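You operate a simulated robot arm through the tools that you are given. There is no shell and no other tool. Be economical: measure what you need, move in short steps, check, and stop when the job is done.

You run a simulated two-armed robot. Do the job below in one go: nothing can be reset, and whatever is moved stays where it is left.

TASK
Swap the middle red box's black pad for the green one.
Fine: it lies in the box's drawer; the old pad goes in the blue bin; shut the drawer.

It is judged by the outcome, as a careful person would: the job done as asked, and still so three seconds after it is handed in. It fails if anything else is knocked over, pushed out of place, dropped, spilled or broken.

THE ROBOT
Two 7-joint arms with fingered hands on one trunk that stands fixed in place. Base frame: the origin is at the foot of the trunk, x ahead of it, y to its left, z up; the work surface is at about z = 66. Units: cm, degrees, N and s.
The left shoulder is at [7, 16.9, 101.8], the right one opposite. With the tool pointing down near the work surface each hand reaches from about 24 to 68 cm from the base axis, measured 20 degrees to its own side. Payload 3.4 kg a hand.
The TCP of each hand is the grasp point between the finger pads, 2.3 cm short of the fingertips. In the tool frame z runs along the fingers and y along their closing line. The gripper opens to 11.6 cm. The gripper's body begins 6.5 cm behind the TCP. The gripper is a hand of 4 fingers: y runs from the thumb to the fingers, the wrist lies at [0, 0, -21.1] in the tool frame.
Orientation is that of the tool frame in the base frame, as [roll, pitch, yaw] about the fixed x, y, z axes, in that order (R = Rz(yaw) Ry(pitch) Rx(roll)). With the fingers straight down and closing along the base's y, the tool's x points along the base's -x, its y along +y and its z along -z.

THE INTERFACE
- The arms move only by the tool servo_tool. It takes "left_series", "right_series" or both (then of equal length, played together; a hand with none holds still); each is a list of rows, each a list of 6 numbers: the shift along the tool's x, y, z in cm, then the turn, a rotation vector about the tool's x, y, z in degrees. In form: [[x, y, z, ax, ay, az], ...]. A call has 1 to 10 rows; each row shifts and turns the commanded pose from where the row before left it, along the tool's axes as they then stand. Each row takes 0.2 s and may step no farther than 5 cm and 8.6 degrees from the row before; otherwise, the whole call is refused. Where a pose cannot be reached the arm comes as near as it can. A force on the tool above 60 N (or 10 N above the force at the start of the call, whichever is more), or a blocked arm, ends the call early, and 0.2 s more pass. In this call time passes only in rows, and 0.2 s behind the last. The reply holds the time, the measured pose of the TCP, the force on the tool along the base axes, the opening and the grip force, in the units named above and with some noise, with the torque about the TCP (base axes, N m) and any sound that the robot's microphone picked up, and new pictures: "show" is both (left out), scene, wrist or none (wrist: the cameras of the hands that moved).
- Cameras (640 x 400 px; columns grow to the right, rows downward): "scene" is now at [13.13, -2.59, 123.95]; the picture's right is [-0.29, -0.96, 0.00], its down [-0.62, 0.19, -0.76] and it looks along [0.73, -0.22, -0.65] (base axes); focal length 331 px, centre (320, 200). "left" rides on the left gripper at [-6.9, 0.1, -9] in its tool frame; the picture's right is [-0.01, -1.00, 0.00], its down [0.79, -0.01, -0.61] and it looks along [0.61, -0.01, 0.79] (tool axes); focal length 251 px, centre (320, 200). "right" rides on the right gripper at [6.9, 0.1, -9] in its tool frame; the picture's right is [-0.01, 1.00, 0.00], its down [-0.79, -0.01, -0.61] and it looks along [-0.61, -0.01, 0.79] (tool axes); focal length 251 px, centre (320, 200). There is no depth. A picture from a camera that has moved, and an enlarged one, comes with that camera's place and axes in the base frame and with its lens.
- move_column(by): slides the trunk up (or, below 0, down) by that many cm; the arms and the scene camera ride with it, the base frame stays. It gives what a move gives, with no picture.
- curl_fingers(finger1, finger2, finger3, thumb_bend, hand): sets how far each is bent, from 0 (flat) to 1 (curled in); at 0.3 the hand is open as for a grip, at 0.7 the pads meet at the TCP. One left out holds its place. A second passes; each finger stops where it meets its share of the squeeze, and holds until it gets a number again. It is the only way to open and close the hand. It gives what a move gives, with no picture; readings hold the bend of each and the force on the fingers (four entries, about 0 where the hand has none), thumb and palm.
- pan_tilt(pan, tilt): turns the head with the scene camera to pan (to the left, within 86 degrees either way) and tilt (down, from -29 to 69), counted from straight ahead of the robot. It gives what a move gives, and a new picture of the scene camera.
- inspect(camera, box): a new picture of the part [left, top, right, bottom] of that camera's present view, enlarged. No time passes.
- finish_job(): hands the job in; it is judged then, once.

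Work in short steps. Places have to be worked out from the pictures, the camera data and where the tool is seen: move nearer, look again, correct. Check each grasp and each placing, and mend what went wrong. You have 120 turns and 200 pictures in all, those below and enlarged ones among them. Open the grippers and draw the arms clear of the work before you hand the job in, unless the task says otherwise; then end with one line.

The tools are called by a JSON object that holds its "api" and its "payload". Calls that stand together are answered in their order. servo_tool: Moves the arms, as the interface text tells. Its arguments: {"type":"object","properties":{"left_series":{"type":"array"},"right_series":{"type":"array"},"show":{"type":"string","enum":["both","scene","wrist","none"]}},"required":[]} The other tools are called the same way: move_column (by) slides the trunk up or down; curl_fingers (finger1, finger2, finger3, thumb_bend, hand) moves the fingers one by one; pan_tilt (pan, tilt) turns the head that bears the scene camera; inspect (camera, box) takes an enlarged picture of a part of a camera's view; finish_job () hands the job in.

At the start:

```text
t: 0.0
left_ee_pos: [47.17, 5.08, 91.56]
left_ee_rot: [-179.9, -0.1, 180.0]
left_wrist_force: [0.6, -0.1, 0.4]
left_ft_torque: [-0.03, 0.01, -0.01]
left_gripper_width: 11.58
left_grip_force: 0.1
left_shape: jaw
left_bend: [0.3, 0.3, 0.3, 0.3]
left_finger forces: [0.0, 0.0, 0.0, 0.1, 0.1, 0.0]
right_ee_pos: [44.95, -37.42, 90.1]
right_ee_rot: [-180.0, 0.0, -179.9]
right_wrist_force: [0.2, -0.2, 0.9]
right_ft_torque: [-0.03, -0.01, 0.0]
right_gripper_width: 11.6
right_grip_force: 0.0
right_shape: jaw
right_bend: [0.3, 0.3, 0.3, 0.3]
right_finger forces: [0.1, 0.0, 0.0, 0.0, 0.0, 0.0]
trunk travel left (down, up): [-52.5, 41.5]
head pan, tilt: [-16.9, 40.5]
```

scene: 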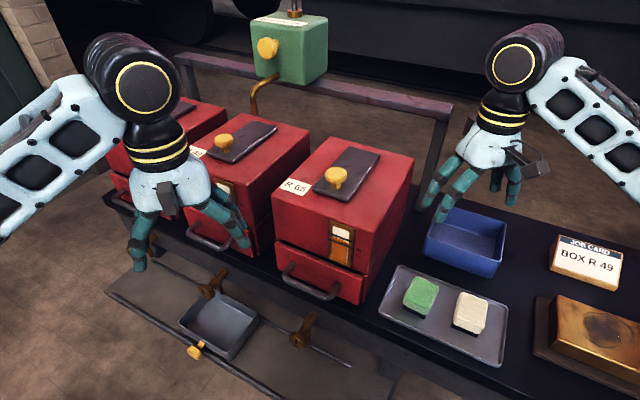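
right: 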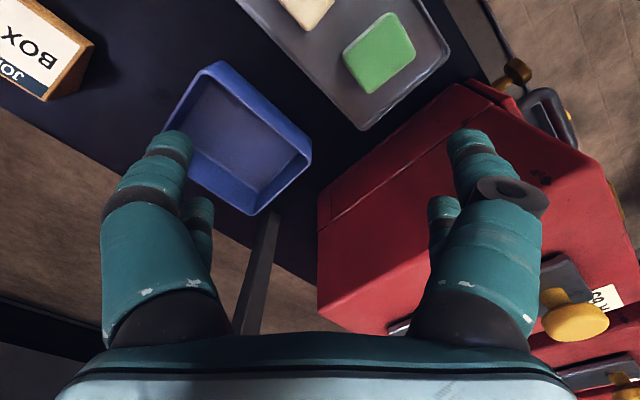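
left: 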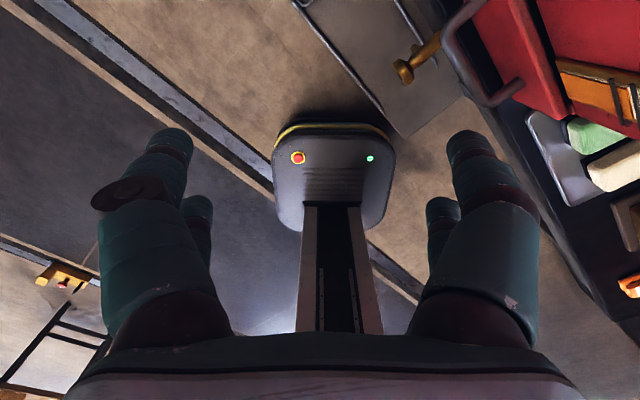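

The picture shows three red boxes in a row, a tray with a green and a white pad, a blue bin and a job card. I enlarge the boxes and the right side to read the labels.

{"api": "inspect", "payload": {"camera": "scene", "box": [100, 80, 420, 310]}}

{"api": "inspect", "payload": {"camera": "scene", "box": [370, 190, 640, 390]}}

```text
1.74 times, centred on (260, 195) of scene
camera zoom: at [13.13, -2.59, 123.95], right [-0.29, -0.96, 0.0], down [-0.62, 0.19, -0.76], along [0.73, -0.22, -0.65], focal length 576 px, centre (424, 209)
```

zoom: 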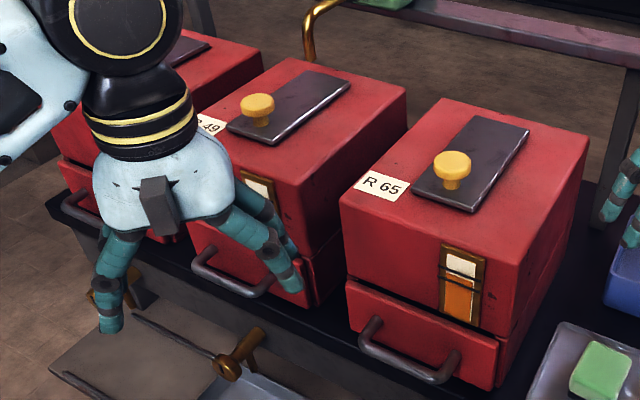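

```text
2.00 times, centred on (505, 290) of scene
camera zoom: at [13.13, -2.59, 123.95], right [-0.29, -0.96, 0.0], down [-0.62, 0.19, -0.76], along [0.73, -0.22, -0.65], focal length 662 px, centre (-50, 20)
```

zoom: 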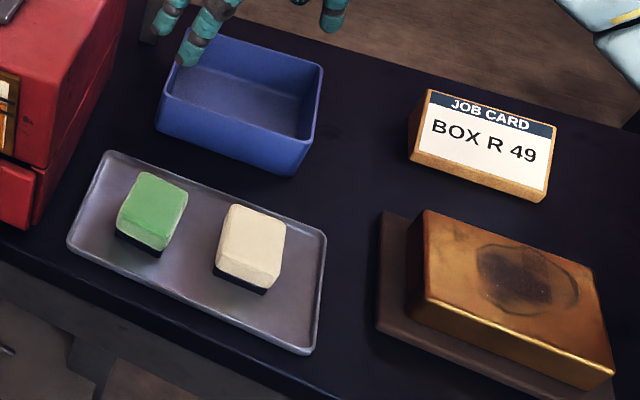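

The middle box is R 49, matching the card. I move the left hand back and to the left, out of the view of the middle box.

{"api": "servo_tool", "payload": {"left_series": [[2.4, 4, -1.6, 0, 0, 0], [2.4, 4, -1.6, 0, 0, 0], [2.4, 4, -1.6, 0, 0, 0], [2.4, 4, -1.6, 0, 0, 0], [2.4, 4, -1.6, 0, 0, 0]], "show": "none"}}

{"api": "pan_tilt", "payload": {"pan": 0, "tilt": 45}}

```text
t: 1.2
left_ee_pos: [34.72, 25.31, 99.53]
left_ee_rot: [-179.9, 0.1, -180.0]
left_wrist_force: [0.1, 0.2, -0.2]
left_ft_torque: [-0.02, -0.02, -0.01]
left_gripper_width: 11.58
left_grip_force: 0.1
left_shape: jaw
left_bend: [0.3, 0.3, 0.3, 0.3]
left_finger forces: [0.1, 0.0, 0.0, 0.0, 0.0, 0.1]
right_ee_pos: [44.9, -37.47, 90.23]
right_ee_rot: [-179.9, 0.1, 180.0]
right_wrist_force: [0.0, -0.5, -0.2]
right_ft_torque: [-0.04, -0.01, -0.02]
right_gripper_width: 11.56
right_grip_force: 0.1
right_shape: jaw
right_bend: [0.3, 0.3, 0.3, 0.3]
right_finger forces: [0.0, 0.0, 0.0, 0.1, 0.0, 0.0]
trunk travel left (down, up): [-52.5, 41.5]
head pan, tilt: [-16.9, 40.5]
```

```text
t: 2.0
left_ee_pos: [35.02, 25.18, 99.37]
left_ee_rot: [-179.9, 0.0, -180.0]
left_wrist_force: [0.4, -0.6, -0.3]
left_ft_torque: [0.03, 0.02, -0.02]
left_gripper_width: 11.58
left_grip_force: 0.1
left_shape: jaw
left_bend: [0.3, 0.3, 0.3, 0.3]
left_finger forces: [0.1, 0.1, 0.0, 0.1, 0.0, 0.0]
right_ee_pos: [45.05, -37.5, 90.19]
right_ee_rot: [-179.9, 0.0, -179.9]
right_wrist_force: [-0.2, -0.1, 0.1]
right_ft_torque: [0.0, 0.0, -0.01]
right_gripper_width: 11.59
right_grip_force: 0.1
right_shape: jaw
right_bend: [0.3, 0.3, 0.3, 0.3]
right_finger forces: [0.0, 0.1, 0.0, 0.1, 0.1, 0.1]
trunk travel left (down, up): [-52.5, 41.5]
head pan, tilt: [0.0, 45.0]
camera scene: at [13.16, -0.13, 123.3], right [0.0, -1.0, 0.0], down [-0.71, 0.0, -0.71], along [0.71, 0.0, -0.71], focal length 331 px, centre (320, 200)
```

scene: 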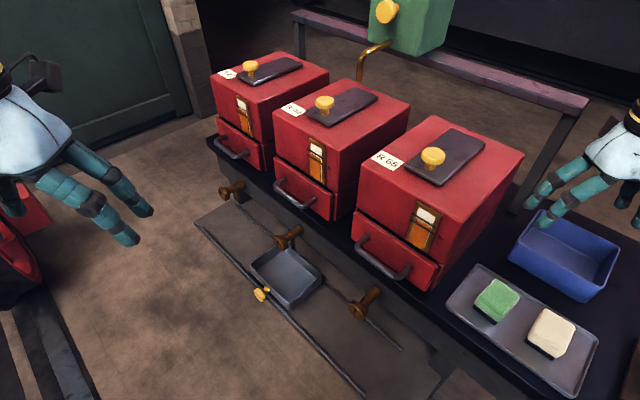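

Clear view now. I enlarge the middle box and the pads.

{"api": "inspect", "payload": {"camera": "scene", "box": [230, 70, 420, 230]}}

{"api": "inspect", "payload": {"camera": "scene", "box": [430, 190, 640, 400]}}

```text
2.50 times, centred on (325, 150) of scene
camera zoom: at [13.16, -0.13, 123.3], right [0.0, -1.0, 0.0], down [-0.71, 0.0, -0.71], along [0.71, 0.0, -0.71], focal length 828 px, centre (308, 325)
```

zoom: 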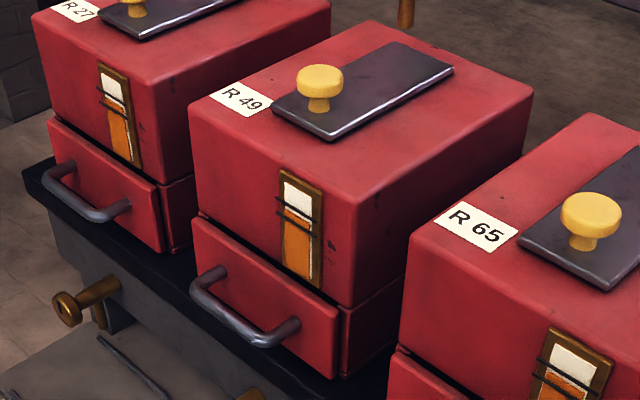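

```text
1.90 times, centred on (535, 295) of scene
camera zoom: at [13.16, -0.13, 123.3], right [0.0, -1.0, 0.0], down [-0.71, 0.0, -0.71], along [0.71, 0.0, -0.71], focal length 631 px, centre (-90, 19)
```

zoom: 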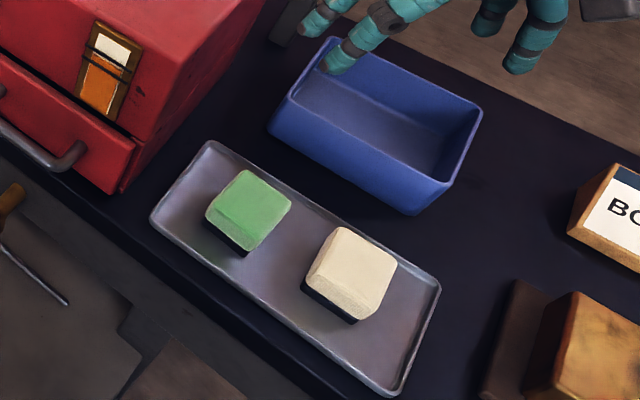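

I place the handle of the middle drawer at about (67.4, 7.5, 70), with the drawer opening along (-0.72, 0.69, 0). I bring the left hand closer and start turning it to match; then I'll look again.

{"api": "servo_tool", "payload": {"left_series": [[-4, -1.6, 1, 0, 0, 0], [-4, -1.6, 1, 0, 0, 0], [-4, -1.6, 1, 0, 0, 0], [-3, -1.6, 1, 0, 0, 0], [0, 0, 0, 0, 0, -8.5], [0, 0, 0, 0, 0, -8.5], [0, 0, 0, 0, 0, -8.5], [0, 0, 0, 0, 0, -8.5], [0, 0, 0, 0, 0, -8.5], [0, 0, 0, 8, 0, -3.2]], "show": "none"}}

{"api": "servo_tool", "payload": {"left_series": [[0, 0, 0, 8, 0, 0], [0, 0, 0, 8, 0, 0], [0, 0, 0, 8, 0, 0], [0, 0, 0, 8, 0, 0], [0, 0, 0, 8, 0, 0], [0, 0, 0, 7, 0, 0]], "show": "both"}}

```text
t: 4.2
left_ee_pos: [49.77, 18.2, 95.75]
left_ee_rot: [-172.1, 0.3, -145.2]
left_wrist_force: [-0.2, 0.4, -0.1]
left_ft_torque: [0.0, -0.04, 0.0]
left_gripper_width: 11.58
left_grip_force: 0.1
left_shape: jaw
left_bend: [0.3, 0.3, 0.3, 0.3]
left_finger forces: [0.0, 0.1, 0.1, 0.0, 0.1, 0.1]
left hand out of reach, approached as far as the arm can: row 8, 9
right_ee_pos: [44.88, -37.41, 90.25]
right_ee_rot: [-179.9, 0.1, -179.9]
right_wrist_force: [-0.2, -0.8, 0.4]
right_ft_torque: [0.02, -0.01, 0.0]
right_gripper_width: 11.63
right_grip_force: 0.0
right_shape: jaw
right_bend: [0.3, 0.3, 0.3, 0.3]
right_finger forces: [0.0, 0.0, 0.0, 0.0, 0.1, 0.0]
trunk travel left (down, up): [-52.5, 41.5]
head pan, tilt: [0.0, 45.0]
```

```text
t: 5.6
left_ee_pos: [50.09, 18.34, 95.77]
left_ee_rot: [-125.3, 0.3, -145.3]
left_wrist_force: [-1.0, 0.3, 0.3]
left_ft_torque: [0.02, -0.02, 0.02]
left_gripper_width: 11.59
left_grip_force: 0.1
left_shape: jaw
left_bend: [0.3, 0.3, 0.3, 0.3]
left_finger forces: [0.1, 0.0, 0.0, 0.0, 0.0, 0.1]
right_ee_pos: [44.99, -37.41, 90.21]
right_ee_rot: [-179.8, 0.0, -179.8]
right_wrist_force: [1.4, 1.1, -0.7]
right_ft_torque: [0.03, 0.01, 0.0]
right_gripper_width: 11.58
right_grip_force: 0.1
right_shape: jaw
right_bend: [0.3, 0.3, 0.3, 0.3]
right_finger forces: [0.0, 0.0, 0.0, 0.0, 0.1, 0.0]
trunk travel left (down, up): [-52.5, 41.5]
head pan, tilt: [0.0, 45.0]
camera scene: at [13.13, -0.07, 123.31], right [0.0, -1.0, 0.0], down [-0.71, 0.0, -0.71], along [0.71, 0.0, -0.71], focal length 331 px, centre (320, 200)
camera left: at [51.28, 28.19, 100.88], right [0.33, -0.47, 0.82], down [-0.93, -0.05, 0.35], along [-0.13, -0.88, -0.46], focal length 251 px, centre (320, 200)
```

scene: 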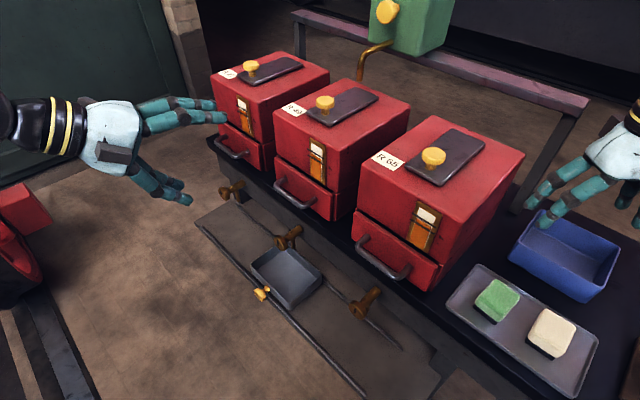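
left: 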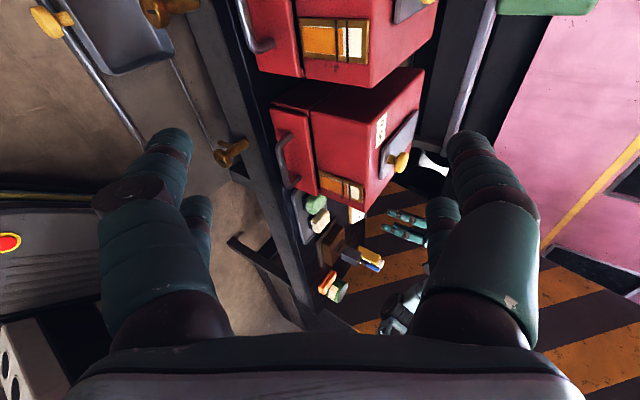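

The yaw came out about 11° short because the arm was at a joint limit there. I add the missing yaw in two rows, then move toward the pre-grasp point in front of the handle.

{"api": "servo_tool", "payload": {"left_series": [[-0.85, 1.95, 3.42, 0, 0, 0], [-0.85, 1.95, 3.42, 0, 0, 0], [0, 0, 0, 0, -4.5, -3.1], [0, 0, 0, 0, -4.5, -3.1]], "show": "none"}}

{"api": "curl_fingers", "payload": {"hand": "left", "thumb_bend": 0.5}}

```text
t: 6.6
left_ee_pos: [53.28, 16.44, 88.64]
left_ee_rot: [-125.2, 0.2, -139.8]
left_wrist_force: [1.1, 0.2, -0.5]
left_ft_torque: [-0.04, 0.02, -0.01]
left_gripper_width: 11.63
left_grip_force: 0.1
left_shape: jaw
left_bend: [0.3, 0.3, 0.3, 0.3]
left_finger forces: [0.0, 0.0, 0.1, 0.0, 0.0, 0.1]
left hand out of reach, approached as far as the arm can: row 4
right_ee_pos: [45.14, -37.47, 90.08]
right_ee_rot: [-180.0, 0.0, -179.9]
right_wrist_force: [-0.5, 0.1, -0.3]
right_ft_torque: [0.02, 0.0, -0.01]
right_gripper_width: 11.57
right_grip_force: 0.0
right_shape: jaw
right_bend: [0.3, 0.3, 0.3, 0.3]
right_finger forces: [0.0, 0.0, 0.0, 0.1, 0.0, 0.0]
trunk travel left (down, up): [-52.5, 41.5]
head pan, tilt: [0.0, 45.0]
```

```text
t: 7.6
left_ee_pos: [53.39, 16.46, 88.61]
left_ee_rot: [-125.3, 0.2, -139.8]
left_wrist_force: [0.1, -0.2, -0.4]
left_ft_torque: [0.0, -0.01, -0.01]
left_gripper_width: 8.8
left_grip_force: 0.1
left_shape: fingers
left_bend: [0.3, 0.3, 0.3, 0.5]
left_finger forces: [0.0, 0.0, 0.0, 0.1, 0.0, 0.1]
right_ee_pos: [45.11, -37.4, 90.23]
right_ee_rot: [-179.9, 0.0, -179.9]
right_wrist_force: [-1.1, -0.3, 0.3]
right_ft_torque: [0.02, -0.01, 0.0]
right_gripper_width: 11.6
right_grip_force: 0.1
right_shape: jaw
right_bend: [0.3, 0.3, 0.3, 0.3]
right_finger forces: [0.0, 0.0, 0.0, 0.0, 0.0, 0.0]
trunk travel left (down, up): [-52.5, 41.5]
head pan, tilt: [0.0, 45.0]
```

Yaw is now about 40°, close enough. I go on to about 9 cm short of the handle.

{"api": "servo_tool", "payload": {"left_series": [[-1.23, 1.5, 3.69, 0, 0, 0], [-1.23, 1.5, 3.69, 0, 0, 0], [-1.23, 1.5, 3.69, 0, 0, 0], [-1.23, 1.5, 3.69, 0, 0, 0]], "show": "both"}}

```text
t: 8.6
left_ee_pos: [62.79, 12.97, 74.99]
left_ee_rot: [-125.3, 0.2, -139.7]
left_wrist_force: [0.5, 0.2, -0.4]
left_ft_torque: [-0.02, -0.02, 0.0]
left_gripper_width: 8.78
left_grip_force: 0.2
left_shape: fingers
left_bend: [0.3, 0.3, 0.3, 0.5]
left_finger forces: [0.1, 0.1, 0.1, 0.1, 0.1, 0.0]
right_ee_pos: [45.12, -37.45, 90.07]
right_ee_rot: [180.0, 0.1, 180.0]
right_wrist_force: [-0.2, 0.0, -0.5]
right_ft_torque: [0.03, 0.02, -0.03]
right_gripper_width: 11.6
right_grip_force: 0.0
right_shape: jaw
right_bend: [0.3, 0.3, 0.3, 0.3]
right_finger forces: [0.0, 0.1, 0.0, 0.0, 0.0, 0.0]
trunk travel left (down, up): [-52.5, 41.5]
head pan, tilt: [0.0, 45.0]
camera scene: at [13.25, -0.17, 123.29], right [0.0, -1.0, 0.0], down [-0.71, 0.0, -0.71], along [0.71, 0.0, -0.71], focal length 331 px, centre (320, 200)
camera left: at [63.1, 23.08, 80.16], right [0.38, -0.44, 0.82], down [-0.92, -0.14, 0.35], along [-0.04, -0.89, -0.46], focal length 251 px, centre (320, 200)
```

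scene: 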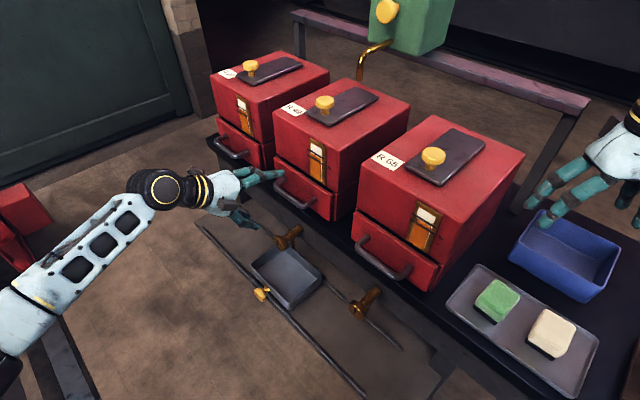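
left: 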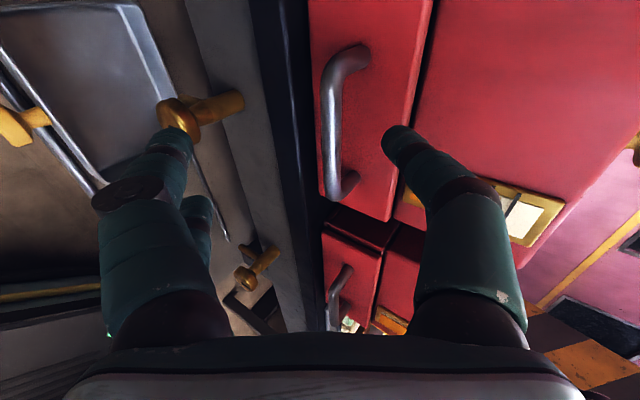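

Combining both views the handle bar runs from (63.2, 3.8) to (69.5, 10.6) at z ≈ 71. I slide in along the tool so the bar lies between thumb and fingers.

{"api": "servo_tool", "payload": {"left_series": [[0.5, -0.4, 2.5, 0, 0, 0], [0.5, -0.4, 2.5, 0, 0, 0], [0, 0, 2, 0, 0, 0]], "show": "wrist"}}

{"api": "inspect", "payload": {"camera": "scene", "box": [180, 120, 380, 250]}}

```text
t: 9.4
left_ee_pos: [65.66, 7.98, 71.83]
left_ee_rot: [-125.4, 0.2, -139.8]
left_wrist_force: [-2.5, 2.9, 1.3]
left_ft_torque: [-0.06, -0.05, 0.1]
left_gripper_width: 8.49
left_grip_force: 2.3
left_shape: fingers
left_bend: [0.3, 0.3, 0.3, 0.52]
left_finger forces: [0.0, 0.0, 0.0, 0.0, 4.1, 0.1]
right_ee_pos: [45.16, -37.34, 90.17]
right_ee_rot: [180.0, 0.1, -179.9]
right_wrist_force: [0.1, 0.6, -0.2]
right_ft_torque: [0.01, 0.03, 0.03]
right_gripper_width: 11.59
right_grip_force: 0.0
right_shape: jaw
right_bend: [0.3, 0.3, 0.3, 0.3]
right_finger forces: [0.1, 0.0, 0.0, 0.0, 0.1, 0.0]
trunk travel left (down, up): [-52.5, 41.5]
head pan, tilt: [0.0, 45.0]
camera left: at [66.05, 17.97, 76.9], right [0.38, -0.44, 0.82], down [-0.93, -0.14, 0.35], along [-0.04, -0.89, -0.46], focal length 251 px, centre (320, 200)
```

left: 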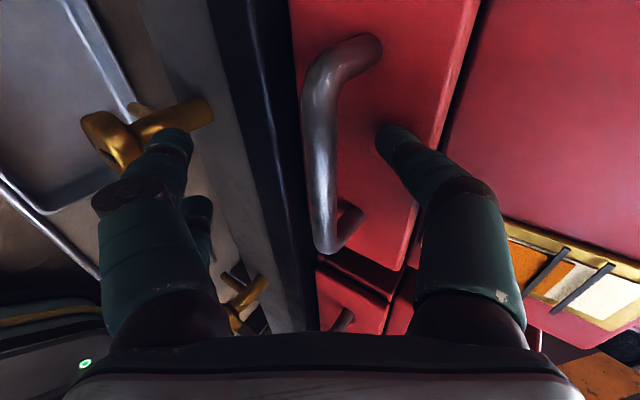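

```text
3.08 times, centred on (280, 185) of scene
camera zoom: at [13.05, -0.03, 123.31], right [0.0, -1.0, 0.0], down [-0.71, 0.0, -0.71], along [0.71, 0.0, -0.71], focal length 1019 px, centre (443, 246)
```

zoom: 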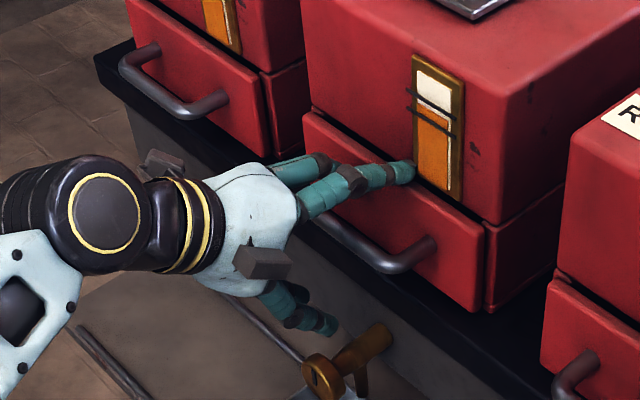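

The thumb just touches the panel (4 N) and the bar is centred between the digits. I close the hand on the bar.

{"api": "curl_fingers", "payload": {"hand": "left", "finger1": 0.75, "finger2": 0.75, "finger3": 0.75, "thumb_bend": 0.75}}

{"api": "inspect", "payload": {"camera": "left", "box": [0, 0, 640, 400]}}

```text
t: 10.4
left_ee_pos: [65.64, 7.78, 71.77]
left_ee_rot: [-125.3, 0.3, -139.8]
left_wrist_force: [0.7, -0.8, 5.3]
left_ft_torque: [-0.86, -0.46, -0.16]
left_gripper_width: 0.44
left_grip_force: 17.6
left_shape: fingers
left_bend: [0.71, 0.71, 0.41, 0.71]
left_finger forces: [7.5, 6.8, 14.8, 0.0, 6.0, 0.0]
right_ee_pos: [45.03, -37.44, 90.15]
right_ee_rot: [180.0, 0.1, -179.9]
right_wrist_force: [-0.4, -1.4, 0.1]
right_ft_torque: [0.0, -0.02, 0.01]
right_gripper_width: 11.61
right_grip_force: 0.1
right_shape: jaw
right_bend: [0.3, 0.3, 0.3, 0.3]
right_finger forces: [0.0, 0.1, 0.1, 0.0, 0.1, 0.0]
trunk travel left (down, up): [-52.5, 41.5]
head pan, tilt: [0.0, 45.0]
```

```text
1.00 times, centred on (320, 200) of left (not enlarged: the box is as wide or as high as the picture)
camera zoom: at [66.09, 17.85, 76.96], right [0.38, -0.44, 0.82], down [-0.93, -0.14, 0.35], along [-0.04, -0.89, -0.46], focal length 251 px, centre (320, 200)
```

zoom: 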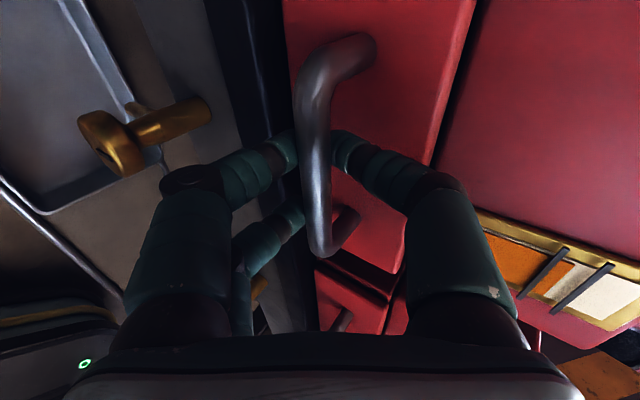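

The digits have closed around or behind the bar, enough to hook it. I pull gently outward along (-0.72, 0.69, 0) and look at the force.

{"api": "servo_tool", "payload": {"left_series": [[0.1, 0.57, -0.81, 0, 0, 0], [0.1, 0.57, -0.81, 0, 0, 0], [0.1, 0.57, -0.81, 0, 0, 0]], "show": "both"}}

```text
t: 11.2
left_ee_pos: [63.58, 9.82, 71.83]
left_ee_rot: [-125.3, 0.4, -139.8]
left_wrist_force: [3.1, 2.3, 2.4]
left_ft_torque: [-0.81, -0.39, -0.11]
left_gripper_width: 0.45
left_grip_force: 16.2
left_shape: fingers
left_bend: [0.71, 0.71, 0.41, 0.71]
left_finger forces: [7.7, 6.9, 13.4, 0.0, 5.2, 0.0]
right_ee_pos: [45.02, -37.39, 90.23]
right_ee_rot: [-179.9, 0.0, -180.0]
right_wrist_force: [0.0, 0.5, 0.3]
right_ft_torque: [-0.03, 0.03, -0.02]
right_gripper_width: 11.61
right_grip_force: 0.1
right_shape: jaw
right_bend: [0.3, 0.3, 0.3, 0.3]
right_finger forces: [0.1, 0.0, 0.1, 0.0, 0.0, 0.0]
trunk travel left (down, up): [-52.5, 41.5]
head pan, tilt: [0.0, 45.0]
camera scene: at [13.18, -0.05, 123.3], right [0.0, -1.0, 0.0], down [-0.71, 0.0, -0.71], along [0.71, 0.0, -0.71], focal length 331 px, centre (320, 200)
camera left: at [64.0, 19.89, 76.99], right [0.38, -0.44, 0.82], down [-0.93, -0.14, 0.35], along [-0.04, -0.89, -0.46], focal length 251 px, centre (320, 200)
```

scene: 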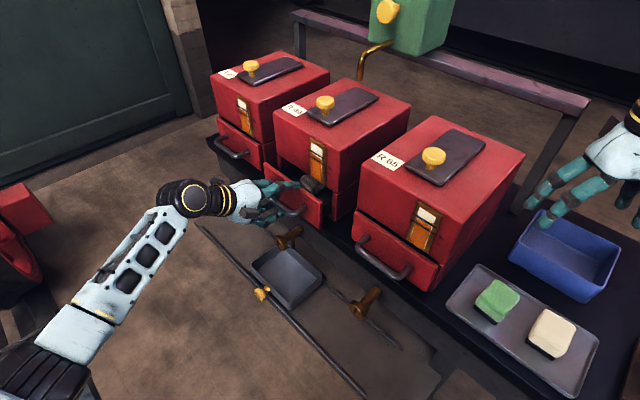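
left: 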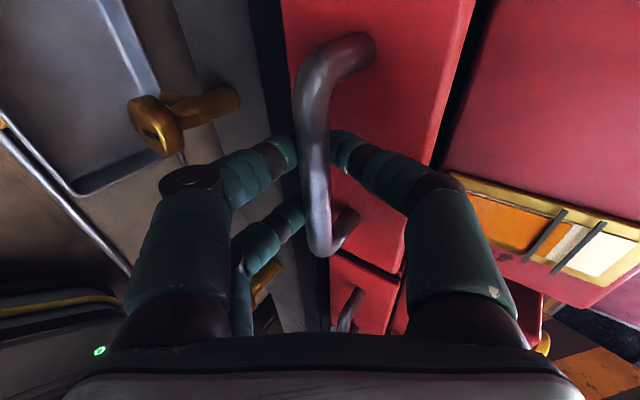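

The drawer slides freely. I pull 5 cm more and check.

{"api": "servo_tool", "payload": {"left_series": [[0.1, 0.57, -0.81, 0, 0, 0], [0.1, 0.57, -0.81, 0, 0, 0], [0.1, 0.57, -0.81, 0, 0, 0], [0.1, 0.57, -0.81, 0, 0, 0], [0.1, 0.57, -0.81, 0, 0, 0]], "show": "none"}}

{"api": "inspect", "payload": {"camera": "scene", "box": [180, 120, 380, 250]}}

```text
t: 12.4
left_ee_pos: [60.2, 13.31, 71.81]
left_ee_rot: [-125.3, 0.2, -139.8]
left_wrist_force: [5.5, 3.2, 3.4]
left_ft_torque: [-0.78, -0.3, -0.03]
left_gripper_width: 0.45
left_grip_force: 16.2
left_shape: fingers
left_bend: [0.71, 0.71, 0.41, 0.71]
left_finger forces: [7.3, 6.7, 13.9, 0.0, 5.3, 0.0]
right_ee_pos: [44.97, -37.44, 90.15]
right_ee_rot: [-179.9, 0.0, -179.9]
right_wrist_force: [-0.1, -0.1, -0.3]
right_ft_torque: [0.01, 0.01, -0.01]
right_gripper_width: 11.58
right_grip_force: 0.1
right_shape: jaw
right_bend: [0.3, 0.3, 0.3, 0.3]
right_finger forces: [0.0, 0.1, 0.0, 0.0, 0.0, 0.0]
trunk travel left (down, up): [-52.5, 41.5]
head pan, tilt: [0.0, 45.0]
```

```text
3.08 times, centred on (280, 185) of scene
camera zoom: at [13.17, -0.05, 123.3], right [0.0, -1.0, 0.0], down [-0.71, 0.0, -0.71], along [0.71, 0.0, -0.71], focal length 1019 px, centre (443, 246)
```

zoom: 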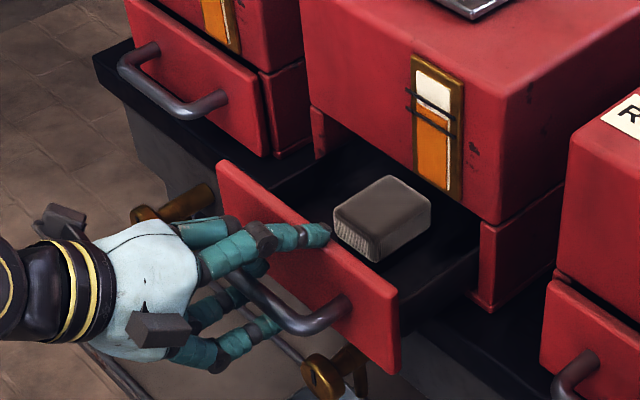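

The pad (dark grey-black) sits in the drawer. A little more opening gives the hand room; side load is building slightly so I correct the direction a touch and pull 4 cm more.

{"api": "servo_tool", "payload": {"left_series": [[-0.02, 0.57, -0.81, 0, 0, 0], [-0.02, 0.57, -0.81, 0, 0, 0], [-0.02, 0.57, -0.81, 0, 0, 0], [-0.02, 0.57, -0.81, 0, 0, 0]], "show": "none"}}

{"api": "inspect", "payload": {"camera": "scene", "box": [180, 120, 380, 250]}}

```text
t: 13.4
left_ee_pos: [57.52, 15.95, 71.78]
left_ee_rot: [-125.4, 0.2, -140.0]
left_wrist_force: [-8.5, -10.7, -0.8]
left_ft_torque: [-0.61, -0.31, -0.33]
left_gripper_width: 0.47
left_grip_force: 15.6
left_shape: fingers
left_bend: [0.71, 0.71, 0.41, 0.71]
left_finger forces: [8.2, 7.4, 11.8, 0.0, 5.0, 0.0]
right_ee_pos: [44.96, -37.55, 90.02]
right_ee_rot: [179.9, 0.2, -180.0]
right_wrist_force: [0.9, -0.2, 0.3]
right_ft_torque: [-0.01, 0.04, -0.04]
right_gripper_width: 11.59
right_grip_force: 0.0
right_shape: jaw
right_bend: [0.3, 0.3, 0.3, 0.3]
right_finger forces: [0.0, 0.0, 0.1, 0.0, 0.1, 0.0]
trunk travel left (down, up): [-52.5, 41.5]
head pan, tilt: [0.0, 45.0]
```

```text
3.08 times, centred on (280, 185) of scene
camera zoom: at [13.02, -0.28, 123.31], right [0.0, -1.0, 0.0], down [-0.71, 0.0, -0.71], along [0.71, 0.0, -0.71], focal length 1019 px, centre (443, 246)
```

zoom: 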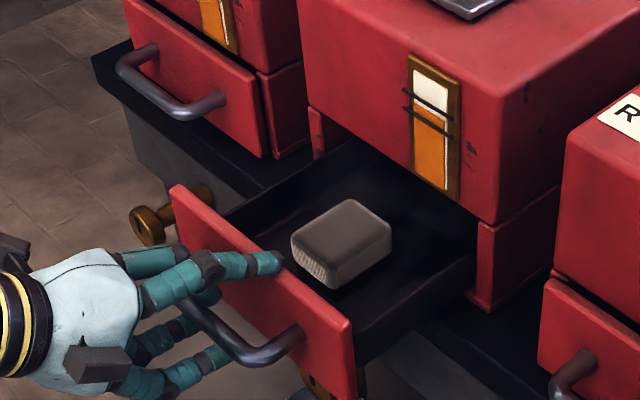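

The drawer is open about 11.5 cm and the pad is clear. I release the handle.

{"api": "curl_fingers", "payload": {"hand": "left", "finger1": 0.3, "finger2": 0.3, "finger3": 0.3, "thumb_bend": 0.5}}

{"api": "servo_tool", "payload": {"left_series": [[0, 0, -2.5, 0, 0, 0], [0, 0, -3.5, 0, 0, 0], [0, 0, -4, 0, 0, 0]], "show": "both"}}

```text
t: 14.4
left_ee_pos: [57.62, 16.29, 71.9]
left_ee_rot: [-125.3, 0.2, -139.8]
left_wrist_force: [-1.4, 1.3, -0.6]
left_ft_torque: [-0.03, 0.02, 0.02]
left_gripper_width: 8.52
left_grip_force: 1.2
left_shape: fingers
left_bend: [0.3, 0.3, 0.3, 0.51]
left_finger forces: [0.0, 0.0, 0.0, 0.0, 2.3, 0.0]
right_ee_pos: [45.01, -37.38, 90.21]
right_ee_rot: [-179.9, -0.1, -180.0]
right_wrist_force: [0.5, -0.3, -0.7]
right_ft_torque: [-0.07, 0.0, 0.02]
right_gripper_width: 11.59
right_grip_force: 0.0
right_shape: jaw
right_bend: [0.3, 0.3, 0.3, 0.3]
right_finger forces: [0.1, 0.0, 0.0, 0.0, 0.0, 0.0]
trunk travel left (down, up): [-52.5, 41.5]
head pan, tilt: [0.0, 45.0]
```

```text
t: 15.2
left_ee_pos: [52.65, 22.65, 77.7]
left_ee_rot: [-125.2, 0.2, -139.8]
left_wrist_force: [-0.2, 0.3, -0.1]
left_ft_torque: [-0.03, 0.01, 0.03]
left_gripper_width: 8.76
left_grip_force: 0.0
left_shape: fingers
left_bend: [0.3, 0.3, 0.3, 0.5]
left_finger forces: [0.0, 0.0, 0.0, 0.0, 0.1, 0.0]
right_ee_pos: [45.04, -37.48, 90.23]
right_ee_rot: [-179.9, 0.0, -179.9]
right_wrist_force: [0.0, -0.2, 0.1]
right_ft_torque: [-0.02, -0.04, -0.01]
right_gripper_width: 11.6
right_grip_force: 0.0
right_shape: jaw
right_bend: [0.3, 0.3, 0.3, 0.3]
right_finger forces: [0.0, 0.0, 0.0, 0.1, 0.0, 0.0]
trunk travel left (down, up): [-52.5, 41.5]
head pan, tilt: [0.0, 45.0]
camera scene: at [13.09, -0.09, 123.31], right [0.0, -1.0, 0.0], down [-0.71, 0.0, -0.71], along [0.71, 0.0, -0.71], focal length 331 px, centre (320, 200)
camera left: at [52.95, 32.65, 82.84], right [0.38, -0.44, 0.82], down [-0.93, -0.14, 0.35], along [-0.04, -0.89, -0.46], focal length 251 px, centre (320, 200)
```

scene: 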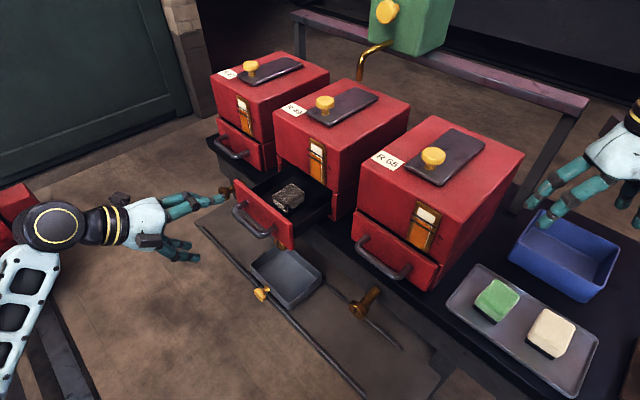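
left: 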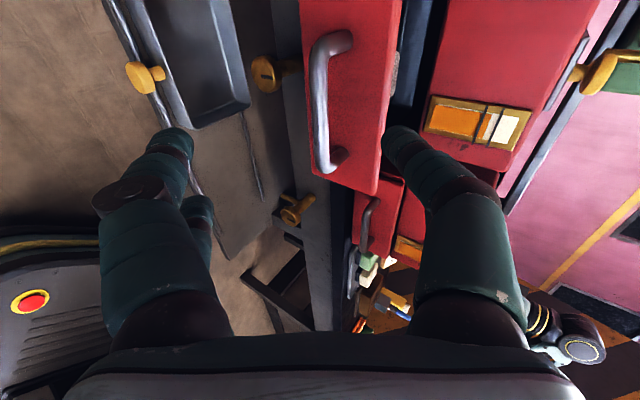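

{"api": "inspect", "payload": {"camera": "scene", "box": [220, 140, 350, 260]}}

```text
3.33 times, centred on (285, 200) of scene
camera zoom: at [13.09, -0.09, 123.31], right [0.0, -1.0, 0.0], down [-0.71, 0.0, -0.71], along [0.71, 0.0, -0.71], focal length 1104 px, centre (437, 200)
```

zoom: 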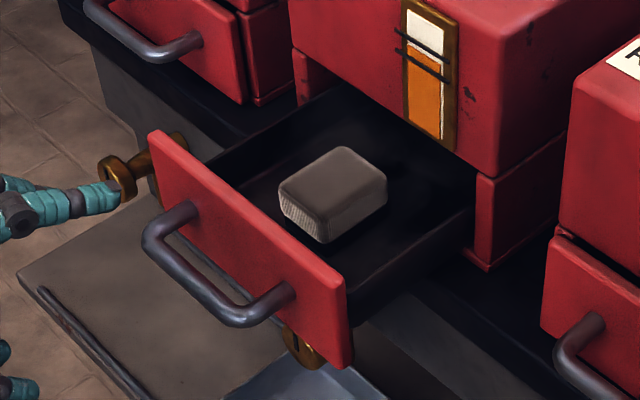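

Pad is about 5.5 × 4 × 3 cm, centred near (67.2, 7.0), top at z ≈ 71. I raise the left hand and turn it to point down with its closing line parallel to the drawer front.

{"api": "servo_tool", "payload": {"left_series": [[0, -3.27, -2.3, 0, 0, 0], [0, -3.27, -2.3, 0, 0, 0], [0, 0, 0, -7.9, 0, 0], [0, 0, 0, -7.9, 0, 0], [0, 0, 0, -7.9, 0, 0], [0, 0, 0, -7.9, 0, 0], [0, 0, 0, -7.9, 0, 0], [0, 0, 0, -7.9, 0, 0], [0, 0, 0, -7.3, 0, 0]], "show": "none"}}

{"api": "servo_tool", "payload": {"left_series": [[0, 0, 0, 0, 0, 8.6], [0, 0, 0, 0, 0, 8.6], [0, 0, 0, 0, 0, 8.6], [0, 0, 0, 0, 0, 8.6], [0, 0, 0, 0, 0, 8.6], [0, 0, 0, 0, 0, 8.6], [0, 0, 0, 0, 0, 8.6], [0, 0, 0, 0, 0, 8.6], [0, 0, 0, 0, 0, 8.6], [0, 0, 0, 0, 0, 8.4]], "show": "none"}}

{"api": "servo_tool", "payload": {"left_series": [[0, 0, 0, 0, -7, 0], [0, 0, 0, 0, -7, 0], [0, 0, 0, 0, -7, 0], [0, 0, 0, 0, -7, 0]], "show": "both"}}

```text
t: 17.2
left_ee_pos: [52.44, 22.5, 85.64]
left_ee_rot: [179.9, 0.3, -139.7]
left_wrist_force: [-0.3, -0.2, 0.1]
left_ft_torque: [-0.02, -0.02, 0.02]
left_gripper_width: 8.73
left_grip_force: 0.1
left_shape: fingers
left_bend: [0.3, 0.3, 0.3, 0.5]
left_finger forces: [0.1, 0.0, 0.0, 0.0, 0.1, 0.0]
right_ee_pos: [45.08, -37.41, 90.11]
right_ee_rot: [179.9, 0.0, -179.9]
right_wrist_force: [0.0, -0.3, 0.0]
right_ft_torque: [0.01, -0.01, 0.0]
right_gripper_width: 11.56
right_grip_force: 0.1
right_shape: jaw
right_bend: [0.3, 0.3, 0.3, 0.3]
right_finger forces: [0.0, 0.1, 0.0, 0.0, 0.0, 0.0]
trunk travel left (down, up): [-52.5, 41.5]
head pan, tilt: [0.0, 45.0]
```

```text
t: 19.4
left_ee_pos: [52.42, 22.42, 85.57]
left_ee_rot: [179.8, 0.0, 134.2]
left_wrist_force: [-0.6, 0.6, -0.1]
left_ft_torque: [-0.01, 0.0, 0.0]
left_gripper_width: 8.75
left_grip_force: 0.1
left_shape: fingers
left_bend: [0.3, 0.3, 0.3, 0.5]
left_finger forces: [0.1, 0.1, 0.0, 0.0, 0.1, 0.0]
right_ee_pos: [45.03, -37.42, 90.19]
right_ee_rot: [-179.9, 0.0, -179.8]
right_wrist_force: [0.0, 0.4, 0.4]
right_ft_torque: [-0.01, 0.0, -0.01]
right_gripper_width: 11.59
right_grip_force: 0.0
right_shape: jaw
right_bend: [0.3, 0.3, 0.3, 0.3]
right_finger forces: [0.0, 0.1, 0.0, 0.0, 0.0, 0.0]
trunk travel left (down, up): [-52.5, 41.5]
head pan, tilt: [0.0, 45.0]
```

```text
t: 20.4
left_ee_pos: [52.44, 22.49, 85.63]
left_ee_rot: [179.7, 28.2, 134.3]
left_wrist_force: [-1.3, 0.4, -0.7]
left_ft_torque: [-0.03, -0.01, 0.03]
left_gripper_width: 8.76
left_grip_force: 0.0
left_shape: fingers
left_bend: [0.3, 0.3, 0.3, 0.5]
left_finger forces: [0.0, 0.0, 0.0, 0.0, 0.0, 0.0]
right_ee_pos: [45.04, -37.37, 90.23]
right_ee_rot: [-179.8, 0.0, -179.8]
right_wrist_force: [0.1, 0.0, 0.2]
right_ft_torque: [-0.01, 0.0, -0.01]
right_gripper_width: 11.57
right_grip_force: 0.0
right_shape: jaw
right_bend: [0.3, 0.3, 0.3, 0.3]
right_finger forces: [0.0, 0.0, 0.1, 0.0, 0.1, 0.1]
trunk travel left (down, up): [-52.5, 41.5]
head pan, tilt: [0.0, 45.0]
camera scene: at [13.12, -0.07, 123.31], right [0.0, -1.0, 0.0], down [-0.71, 0.0, -0.71], along [0.71, 0.0, -0.71], focal length 331 px, centre (320, 200)
camera left: at [53.45, 21.26, 96.8], right [-0.71, -0.7, 0.0], down [-0.7, 0.7, 0.16], along [-0.11, 0.11, -0.99], focal length 251 px, centre (320, 200)
```

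scene: 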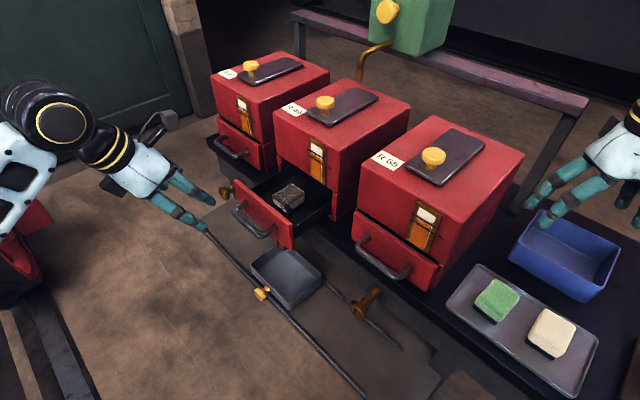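
left: 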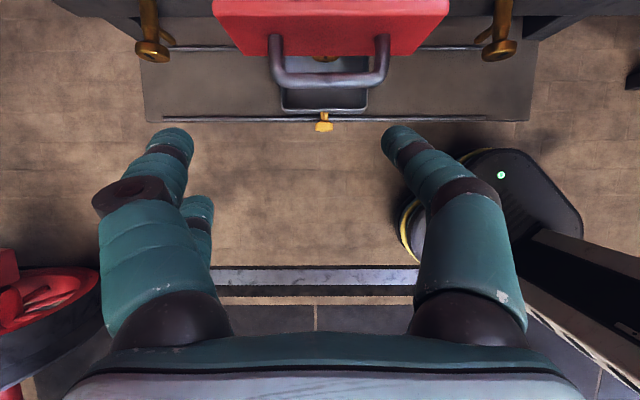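

Orientation is good and the wrist camera now looks straight down. I move above the drawer to view the pad from the top.

{"api": "servo_tool", "payload": {"left_series": [[-3.2, -0.06, 2.08, 0, 0, 0], [-3.2, -0.06, 2.08, 0, 0, 0], [-3.2, -0.06, 2.08, 0, 0, 0], [-3.2, -0.06, 2.08, 0, 0, 0], [-3.2, -0.06, 2.08, 0, 0, 0]], "show": "both"}}

```text
t: 21.6
left_ee_pos: [65.42, 8.36, 84.07]
left_ee_rot: [179.7, 27.8, 134.3]
left_wrist_force: [0.1, -0.5, 1.2]
left_ft_torque: [0.01, 0.02, 0.01]
left_gripper_width: 8.75
left_grip_force: 0.1
left_shape: fingers
left_bend: [0.3, 0.3, 0.3, 0.5]
left_finger forces: [0.0, 0.0, 0.0, 0.0, 0.0, 0.1]
right_ee_pos: [45.12, -37.62, 89.99]
right_ee_rot: [180.0, 0.0, -179.9]
right_wrist_force: [-0.7, -0.3, -0.3]
right_ft_torque: [0.02, 0.01, 0.0]
right_gripper_width: 11.6
right_grip_force: 0.0
right_shape: jaw
right_bend: [0.3, 0.3, 0.3, 0.3]
right_finger forces: [0.0, 0.0, 0.0, 0.0, 0.1, 0.0]
trunk travel left (down, up): [-52.5, 41.5]
head pan, tilt: [0.0, 45.0]
camera scene: at [13.22, -0.26, 123.29], right [0.0, -1.0, 0.0], down [-0.71, 0.0, -0.71], along [0.71, 0.0, -0.71], focal length 331 px, centre (320, 200)
camera left: at [66.63, 7.13, 95.23], right [-0.71, -0.71, 0.0], down [-0.7, 0.7, 0.16], along [-0.12, 0.12, -0.99], focal length 251 px, centre (320, 200)
```

scene: 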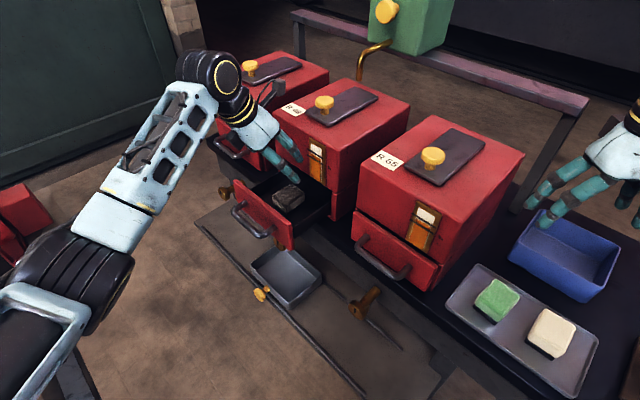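
left: 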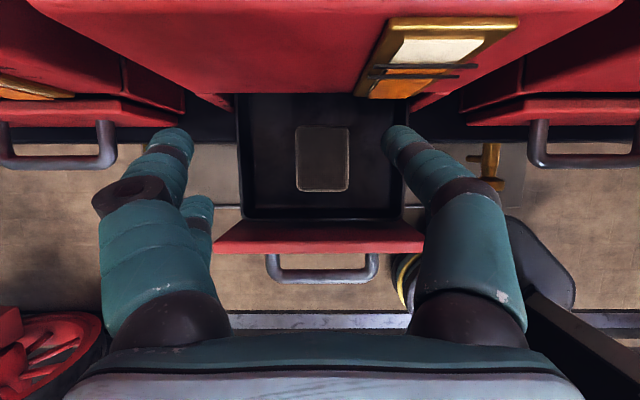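

The pad is centred at about (66.5, 7.0) and aligned with the hand; 5 cm clearance to the drawer front and 4.6 cm to the box. I open the thumb fully and descend most of the way.

{"api": "curl_fingers", "payload": {"hand": "left", "thumb_bend": 0.3}}

{"api": "servo_tool", "payload": {"left_series": [[1.05, -0.05, 3.1, 0, 0, 0], [1.05, -0.05, 3.1, 0, 0, 0], [0.7, -0.03, 2.0, 0, 0, 0]], "show": "both"}}

```text
t: 22.6
left_ee_pos: [65.4, 8.52, 84.25]
left_ee_rot: [179.7, 28.0, 134.3]
left_wrist_force: [-0.2, -0.2, -0.5]
left_ft_torque: [-0.01, -0.01, 0.01]
left_gripper_width: 11.68
left_grip_force: 0.0
left_shape: fingers
left_bend: [0.3, 0.3, 0.3, 0.3]
left_finger forces: [0.0, 0.0, 0.0, 0.0, 0.0, 0.0]
right_ee_pos: [45.04, -37.46, 90.14]
right_ee_rot: [-179.9, 0.0, -180.0]
right_wrist_force: [-0.2, 0.2, -0.4]
right_ft_torque: [-0.02, 0.01, 0.01]
right_gripper_width: 11.57
right_grip_force: 0.1
right_shape: jaw
right_bend: [0.3, 0.3, 0.3, 0.3]
right_finger forces: [0.0, 0.1, 0.0, 0.0, 0.0, 0.0]
trunk travel left (down, up): [-52.5, 41.5]
head pan, tilt: [0.0, 45.0]
```

```text
t: 23.4
left_ee_pos: [66.35, 7.65, 75.52]
left_ee_rot: [179.7, 27.9, 134.2]
left_wrist_force: [0.6, -0.1, 0.2]
left_ft_torque: [0.0, -0.01, 0.03]
left_gripper_width: 11.7
left_grip_force: 0.1
left_shape: fingers
left_bend: [0.3, 0.3, 0.3, 0.3]
left_finger forces: [0.0, 0.0, 0.0, 0.0, 0.1, 0.0]
right_ee_pos: [45.04, -37.42, 90.12]
right_ee_rot: [-179.8, 0.0, -179.9]
right_wrist_force: [-0.6, 0.4, 0.0]
right_ft_torque: [0.02, 0.03, 0.02]
right_gripper_width: 11.62
right_grip_force: 0.0
right_shape: jaw
right_bend: [0.3, 0.3, 0.3, 0.3]
right_finger forces: [0.1, 0.1, 0.0, 0.0, 0.1, 0.0]
trunk travel left (down, up): [-52.5, 41.5]
head pan, tilt: [0.0, 45.0]
camera scene: at [13.19, -0.13, 123.3], right [0.0, -1.0, 0.0], down [-0.71, 0.0, -0.71], along [0.71, 0.0, -0.71], focal length 331 px, centre (320, 200)
camera left: at [67.54, 6.42, 86.52], right [-0.71, -0.7, 0.0], down [-0.7, 0.7, 0.16], along [-0.11, 0.12, -0.99], focal length 251 px, centre (320, 200)
```

scene: 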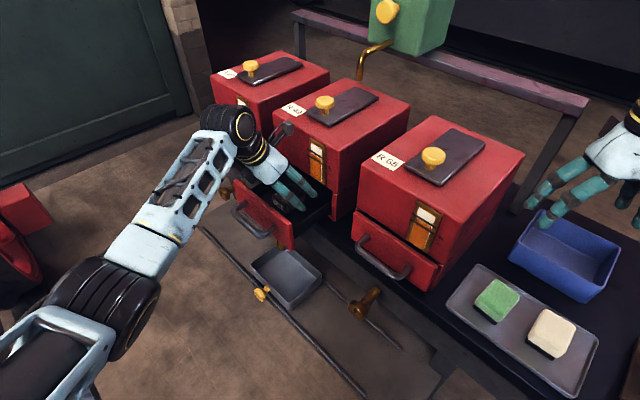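
left: 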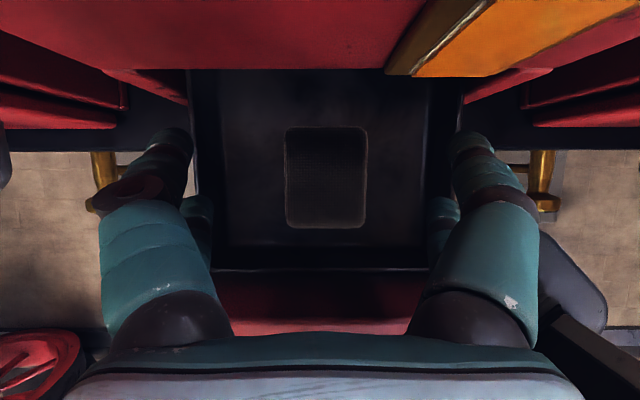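

Pad is centred under the hand (about 5 × 6 cm). The drawer's inside is only about 14 cm wide, so I narrow the opening to about 8 cm before going in.

{"api": "curl_fingers", "payload": {"hand": "left", "finger1": 0.42, "finger2": 0.42, "finger3": 0.42, "thumb_bend": 0.42}}

{"api": "servo_tool", "payload": {"left_series": [[0.4, -0.1, 1.4, 0, 0, 0], [0.4, -0.1, 1.4, 0, 0, 0], [0.34, -0.05, 1.35, 0, 0, 0]], "show": "both"}}

```text
t: 24.4
left_ee_pos: [66.34, 7.72, 75.45]
left_ee_rot: [179.7, 28.0, 134.3]
left_wrist_force: [0.5, -0.4, 0.8]
left_ft_torque: [0.04, 0.01, -0.01]
left_gripper_width: 8.27
left_grip_force: 0.0
left_shape: fingers
left_bend: [0.42, 0.42, 0.42, 0.42]
left_finger forces: [0.0, 0.1, 0.0, 0.1, 0.0, 0.1]
right_ee_pos: [45.06, -37.49, 90.15]
right_ee_rot: [-179.9, 0.0, -179.8]
right_wrist_force: [0.4, -0.3, -0.5]
right_ft_torque: [0.02, 0.01, 0.0]
right_gripper_width: 11.59
right_grip_force: 0.1
right_shape: jaw
right_bend: [0.3, 0.3, 0.3, 0.3]
right_finger forces: [0.0, 0.0, 0.1, 0.0, 0.1, 0.0]
trunk travel left (down, up): [-52.5, 41.5]
head pan, tilt: [0.0, 45.0]
```

```text
t: 25.2
left_ee_pos: [66.87, 6.77, 71.3]
left_ee_rot: [179.7, 27.9, 134.3]
left_wrist_force: [0.8, 0.1, 1.7]
left_ft_torque: [-0.01, 0.04, 0.0]
left_gripper_width: 8.28
left_grip_force: 0.7
left_shape: fingers
left_bend: [0.42, 0.42, 0.42, 0.42]
left_finger forces: [0.1, 0.0, 1.4, 0.1, 0.0, 0.0]
right_ee_pos: [45.06, -37.47, 90.08]
right_ee_rot: [180.0, 0.0, -180.0]
right_wrist_force: [-0.8, -0.7, -1.0]
right_ft_torque: [-0.01, 0.01, 0.01]
right_gripper_width: 11.6
right_grip_force: 0.0
right_shape: jaw
right_bend: [0.3, 0.3, 0.3, 0.3]
right_finger forces: [0.1, 0.1, 0.1, 0.0, 0.1, 0.0]
trunk travel left (down, up): [-52.5, 41.5]
head pan, tilt: [0.0, 45.0]
camera scene: at [13.14, -0.14, 123.31], right [0.0, -1.0, 0.0], down [-0.71, 0.0, -0.71], along [0.71, 0.0, -0.71], focal length 331 px, centre (320, 200)
camera left: at [68.05, 5.43, 82.38], right [-0.71, -0.71, 0.0], down [-0.7, 0.7, 0.16], along [-0.11, 0.11, -0.99], focal length 251 px, centre (320, 200)
```

scene: 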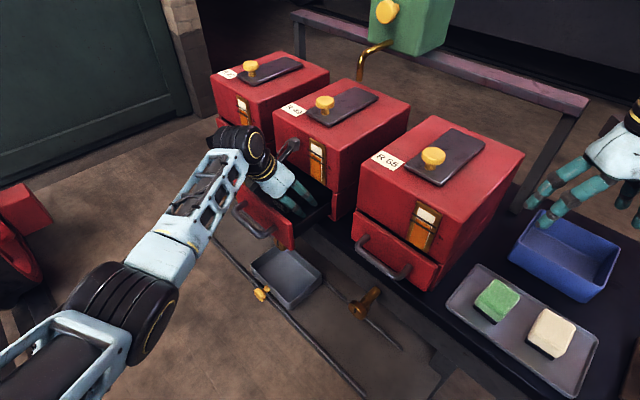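
left: 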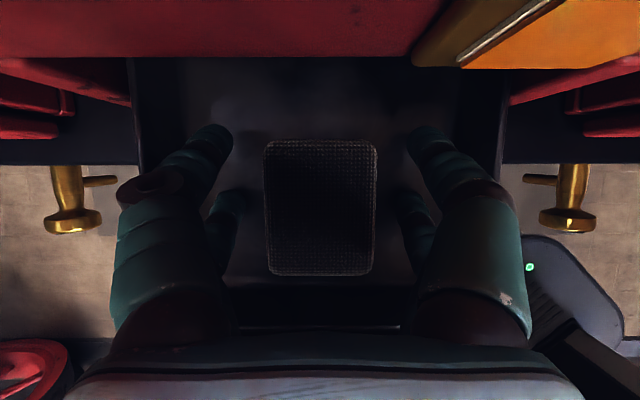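

Pad well centred between the digits; one fingertip may touch the floor lightly. I lift 0.4 cm and close on the pad.

{"api": "servo_tool", "payload": {"left_series": [[-0.19, 0, -0.35, 0, 0, 0]], "show": "none"}}

{"api": "curl_fingers", "payload": {"hand": "left", "finger1": 0.65, "finger2": 0.65, "finger3": 0.65, "thumb_bend": 0.65}}

{"api": "inspect", "payload": {"camera": "left", "box": [100, 50, 540, 325]}}

```text
t: 25.6
left_ee_pos: [66.86, 6.84, 71.68]
left_ee_rot: [179.7, 28.0, 134.1]
left_wrist_force: [-0.3, -0.5, -0.7]
left_ft_torque: [0.02, 0.01, 0.03]
left_gripper_width: 8.26
left_grip_force: 0.0
left_shape: fingers
left_bend: [0.42, 0.42, 0.42, 0.42]
left_finger forces: [0.1, 0.0, 0.0, 0.0, 0.0, 0.0]
right_ee_pos: [45.07, -37.34, 90.05]
right_ee_rot: [-180.0, 0.0, -179.9]
right_wrist_force: [-0.9, -0.4, -1.0]
right_ft_torque: [-0.03, 0.01, 0.01]
right_gripper_width: 11.57
right_grip_force: 0.0
right_shape: jaw
right_bend: [0.3, 0.3, 0.3, 0.3]
right_finger forces: [0.0, 0.0, 0.0, 0.1, 0.0, 0.0]
trunk travel left (down, up): [-52.5, 41.5]
head pan, tilt: [0.0, 45.0]
```

```text
t: 26.6
left_ee_pos: [66.86, 6.8, 71.54]
left_ee_rot: [179.7, 28.0, 134.3]
left_wrist_force: [0.0, 0.0, 0.1]
left_ft_torque: [-0.03, -0.01, -0.01]
left_gripper_width: 4.56
left_grip_force: 16.7
left_shape: fingers
left_bend: [0.53, 0.54, 0.55, 0.56]
left_finger forces: [8.6, 7.8, 6.6, 0.0, 10.2, 0.0]
right_ee_pos: [44.96, -37.47, 90.2]
right_ee_rot: [-179.8, 0.0, -179.9]
right_wrist_force: [-0.2, 0.0, -0.1]
right_ft_torque: [0.0, 0.0, -0.04]
right_gripper_width: 11.59
right_grip_force: 0.0
right_shape: jaw
right_bend: [0.3, 0.3, 0.3, 0.3]
right_finger forces: [0.0, 0.1, 0.0, 0.1, 0.1, 0.0]
trunk travel left (down, up): [-52.5, 41.5]
head pan, tilt: [0.0, 45.0]
```

```text
1.45 times, centred on (320, 188) of left
camera zoom: at [68.05, 5.55, 82.71], right [-0.71, -0.71, 0.0], down [-0.7, 0.7, 0.16], along [-0.11, 0.12, -0.99], focal length 366 px, centre (320, 218)
```

zoom: 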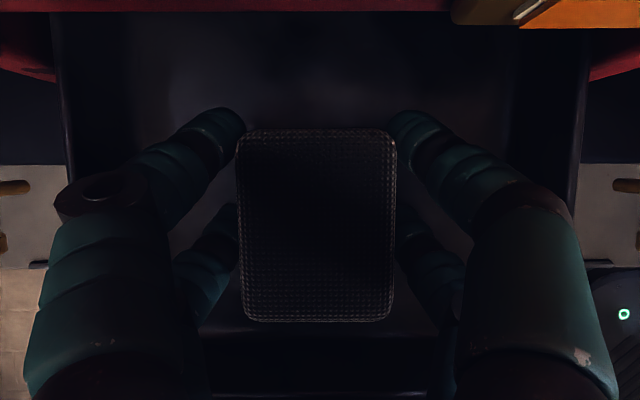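

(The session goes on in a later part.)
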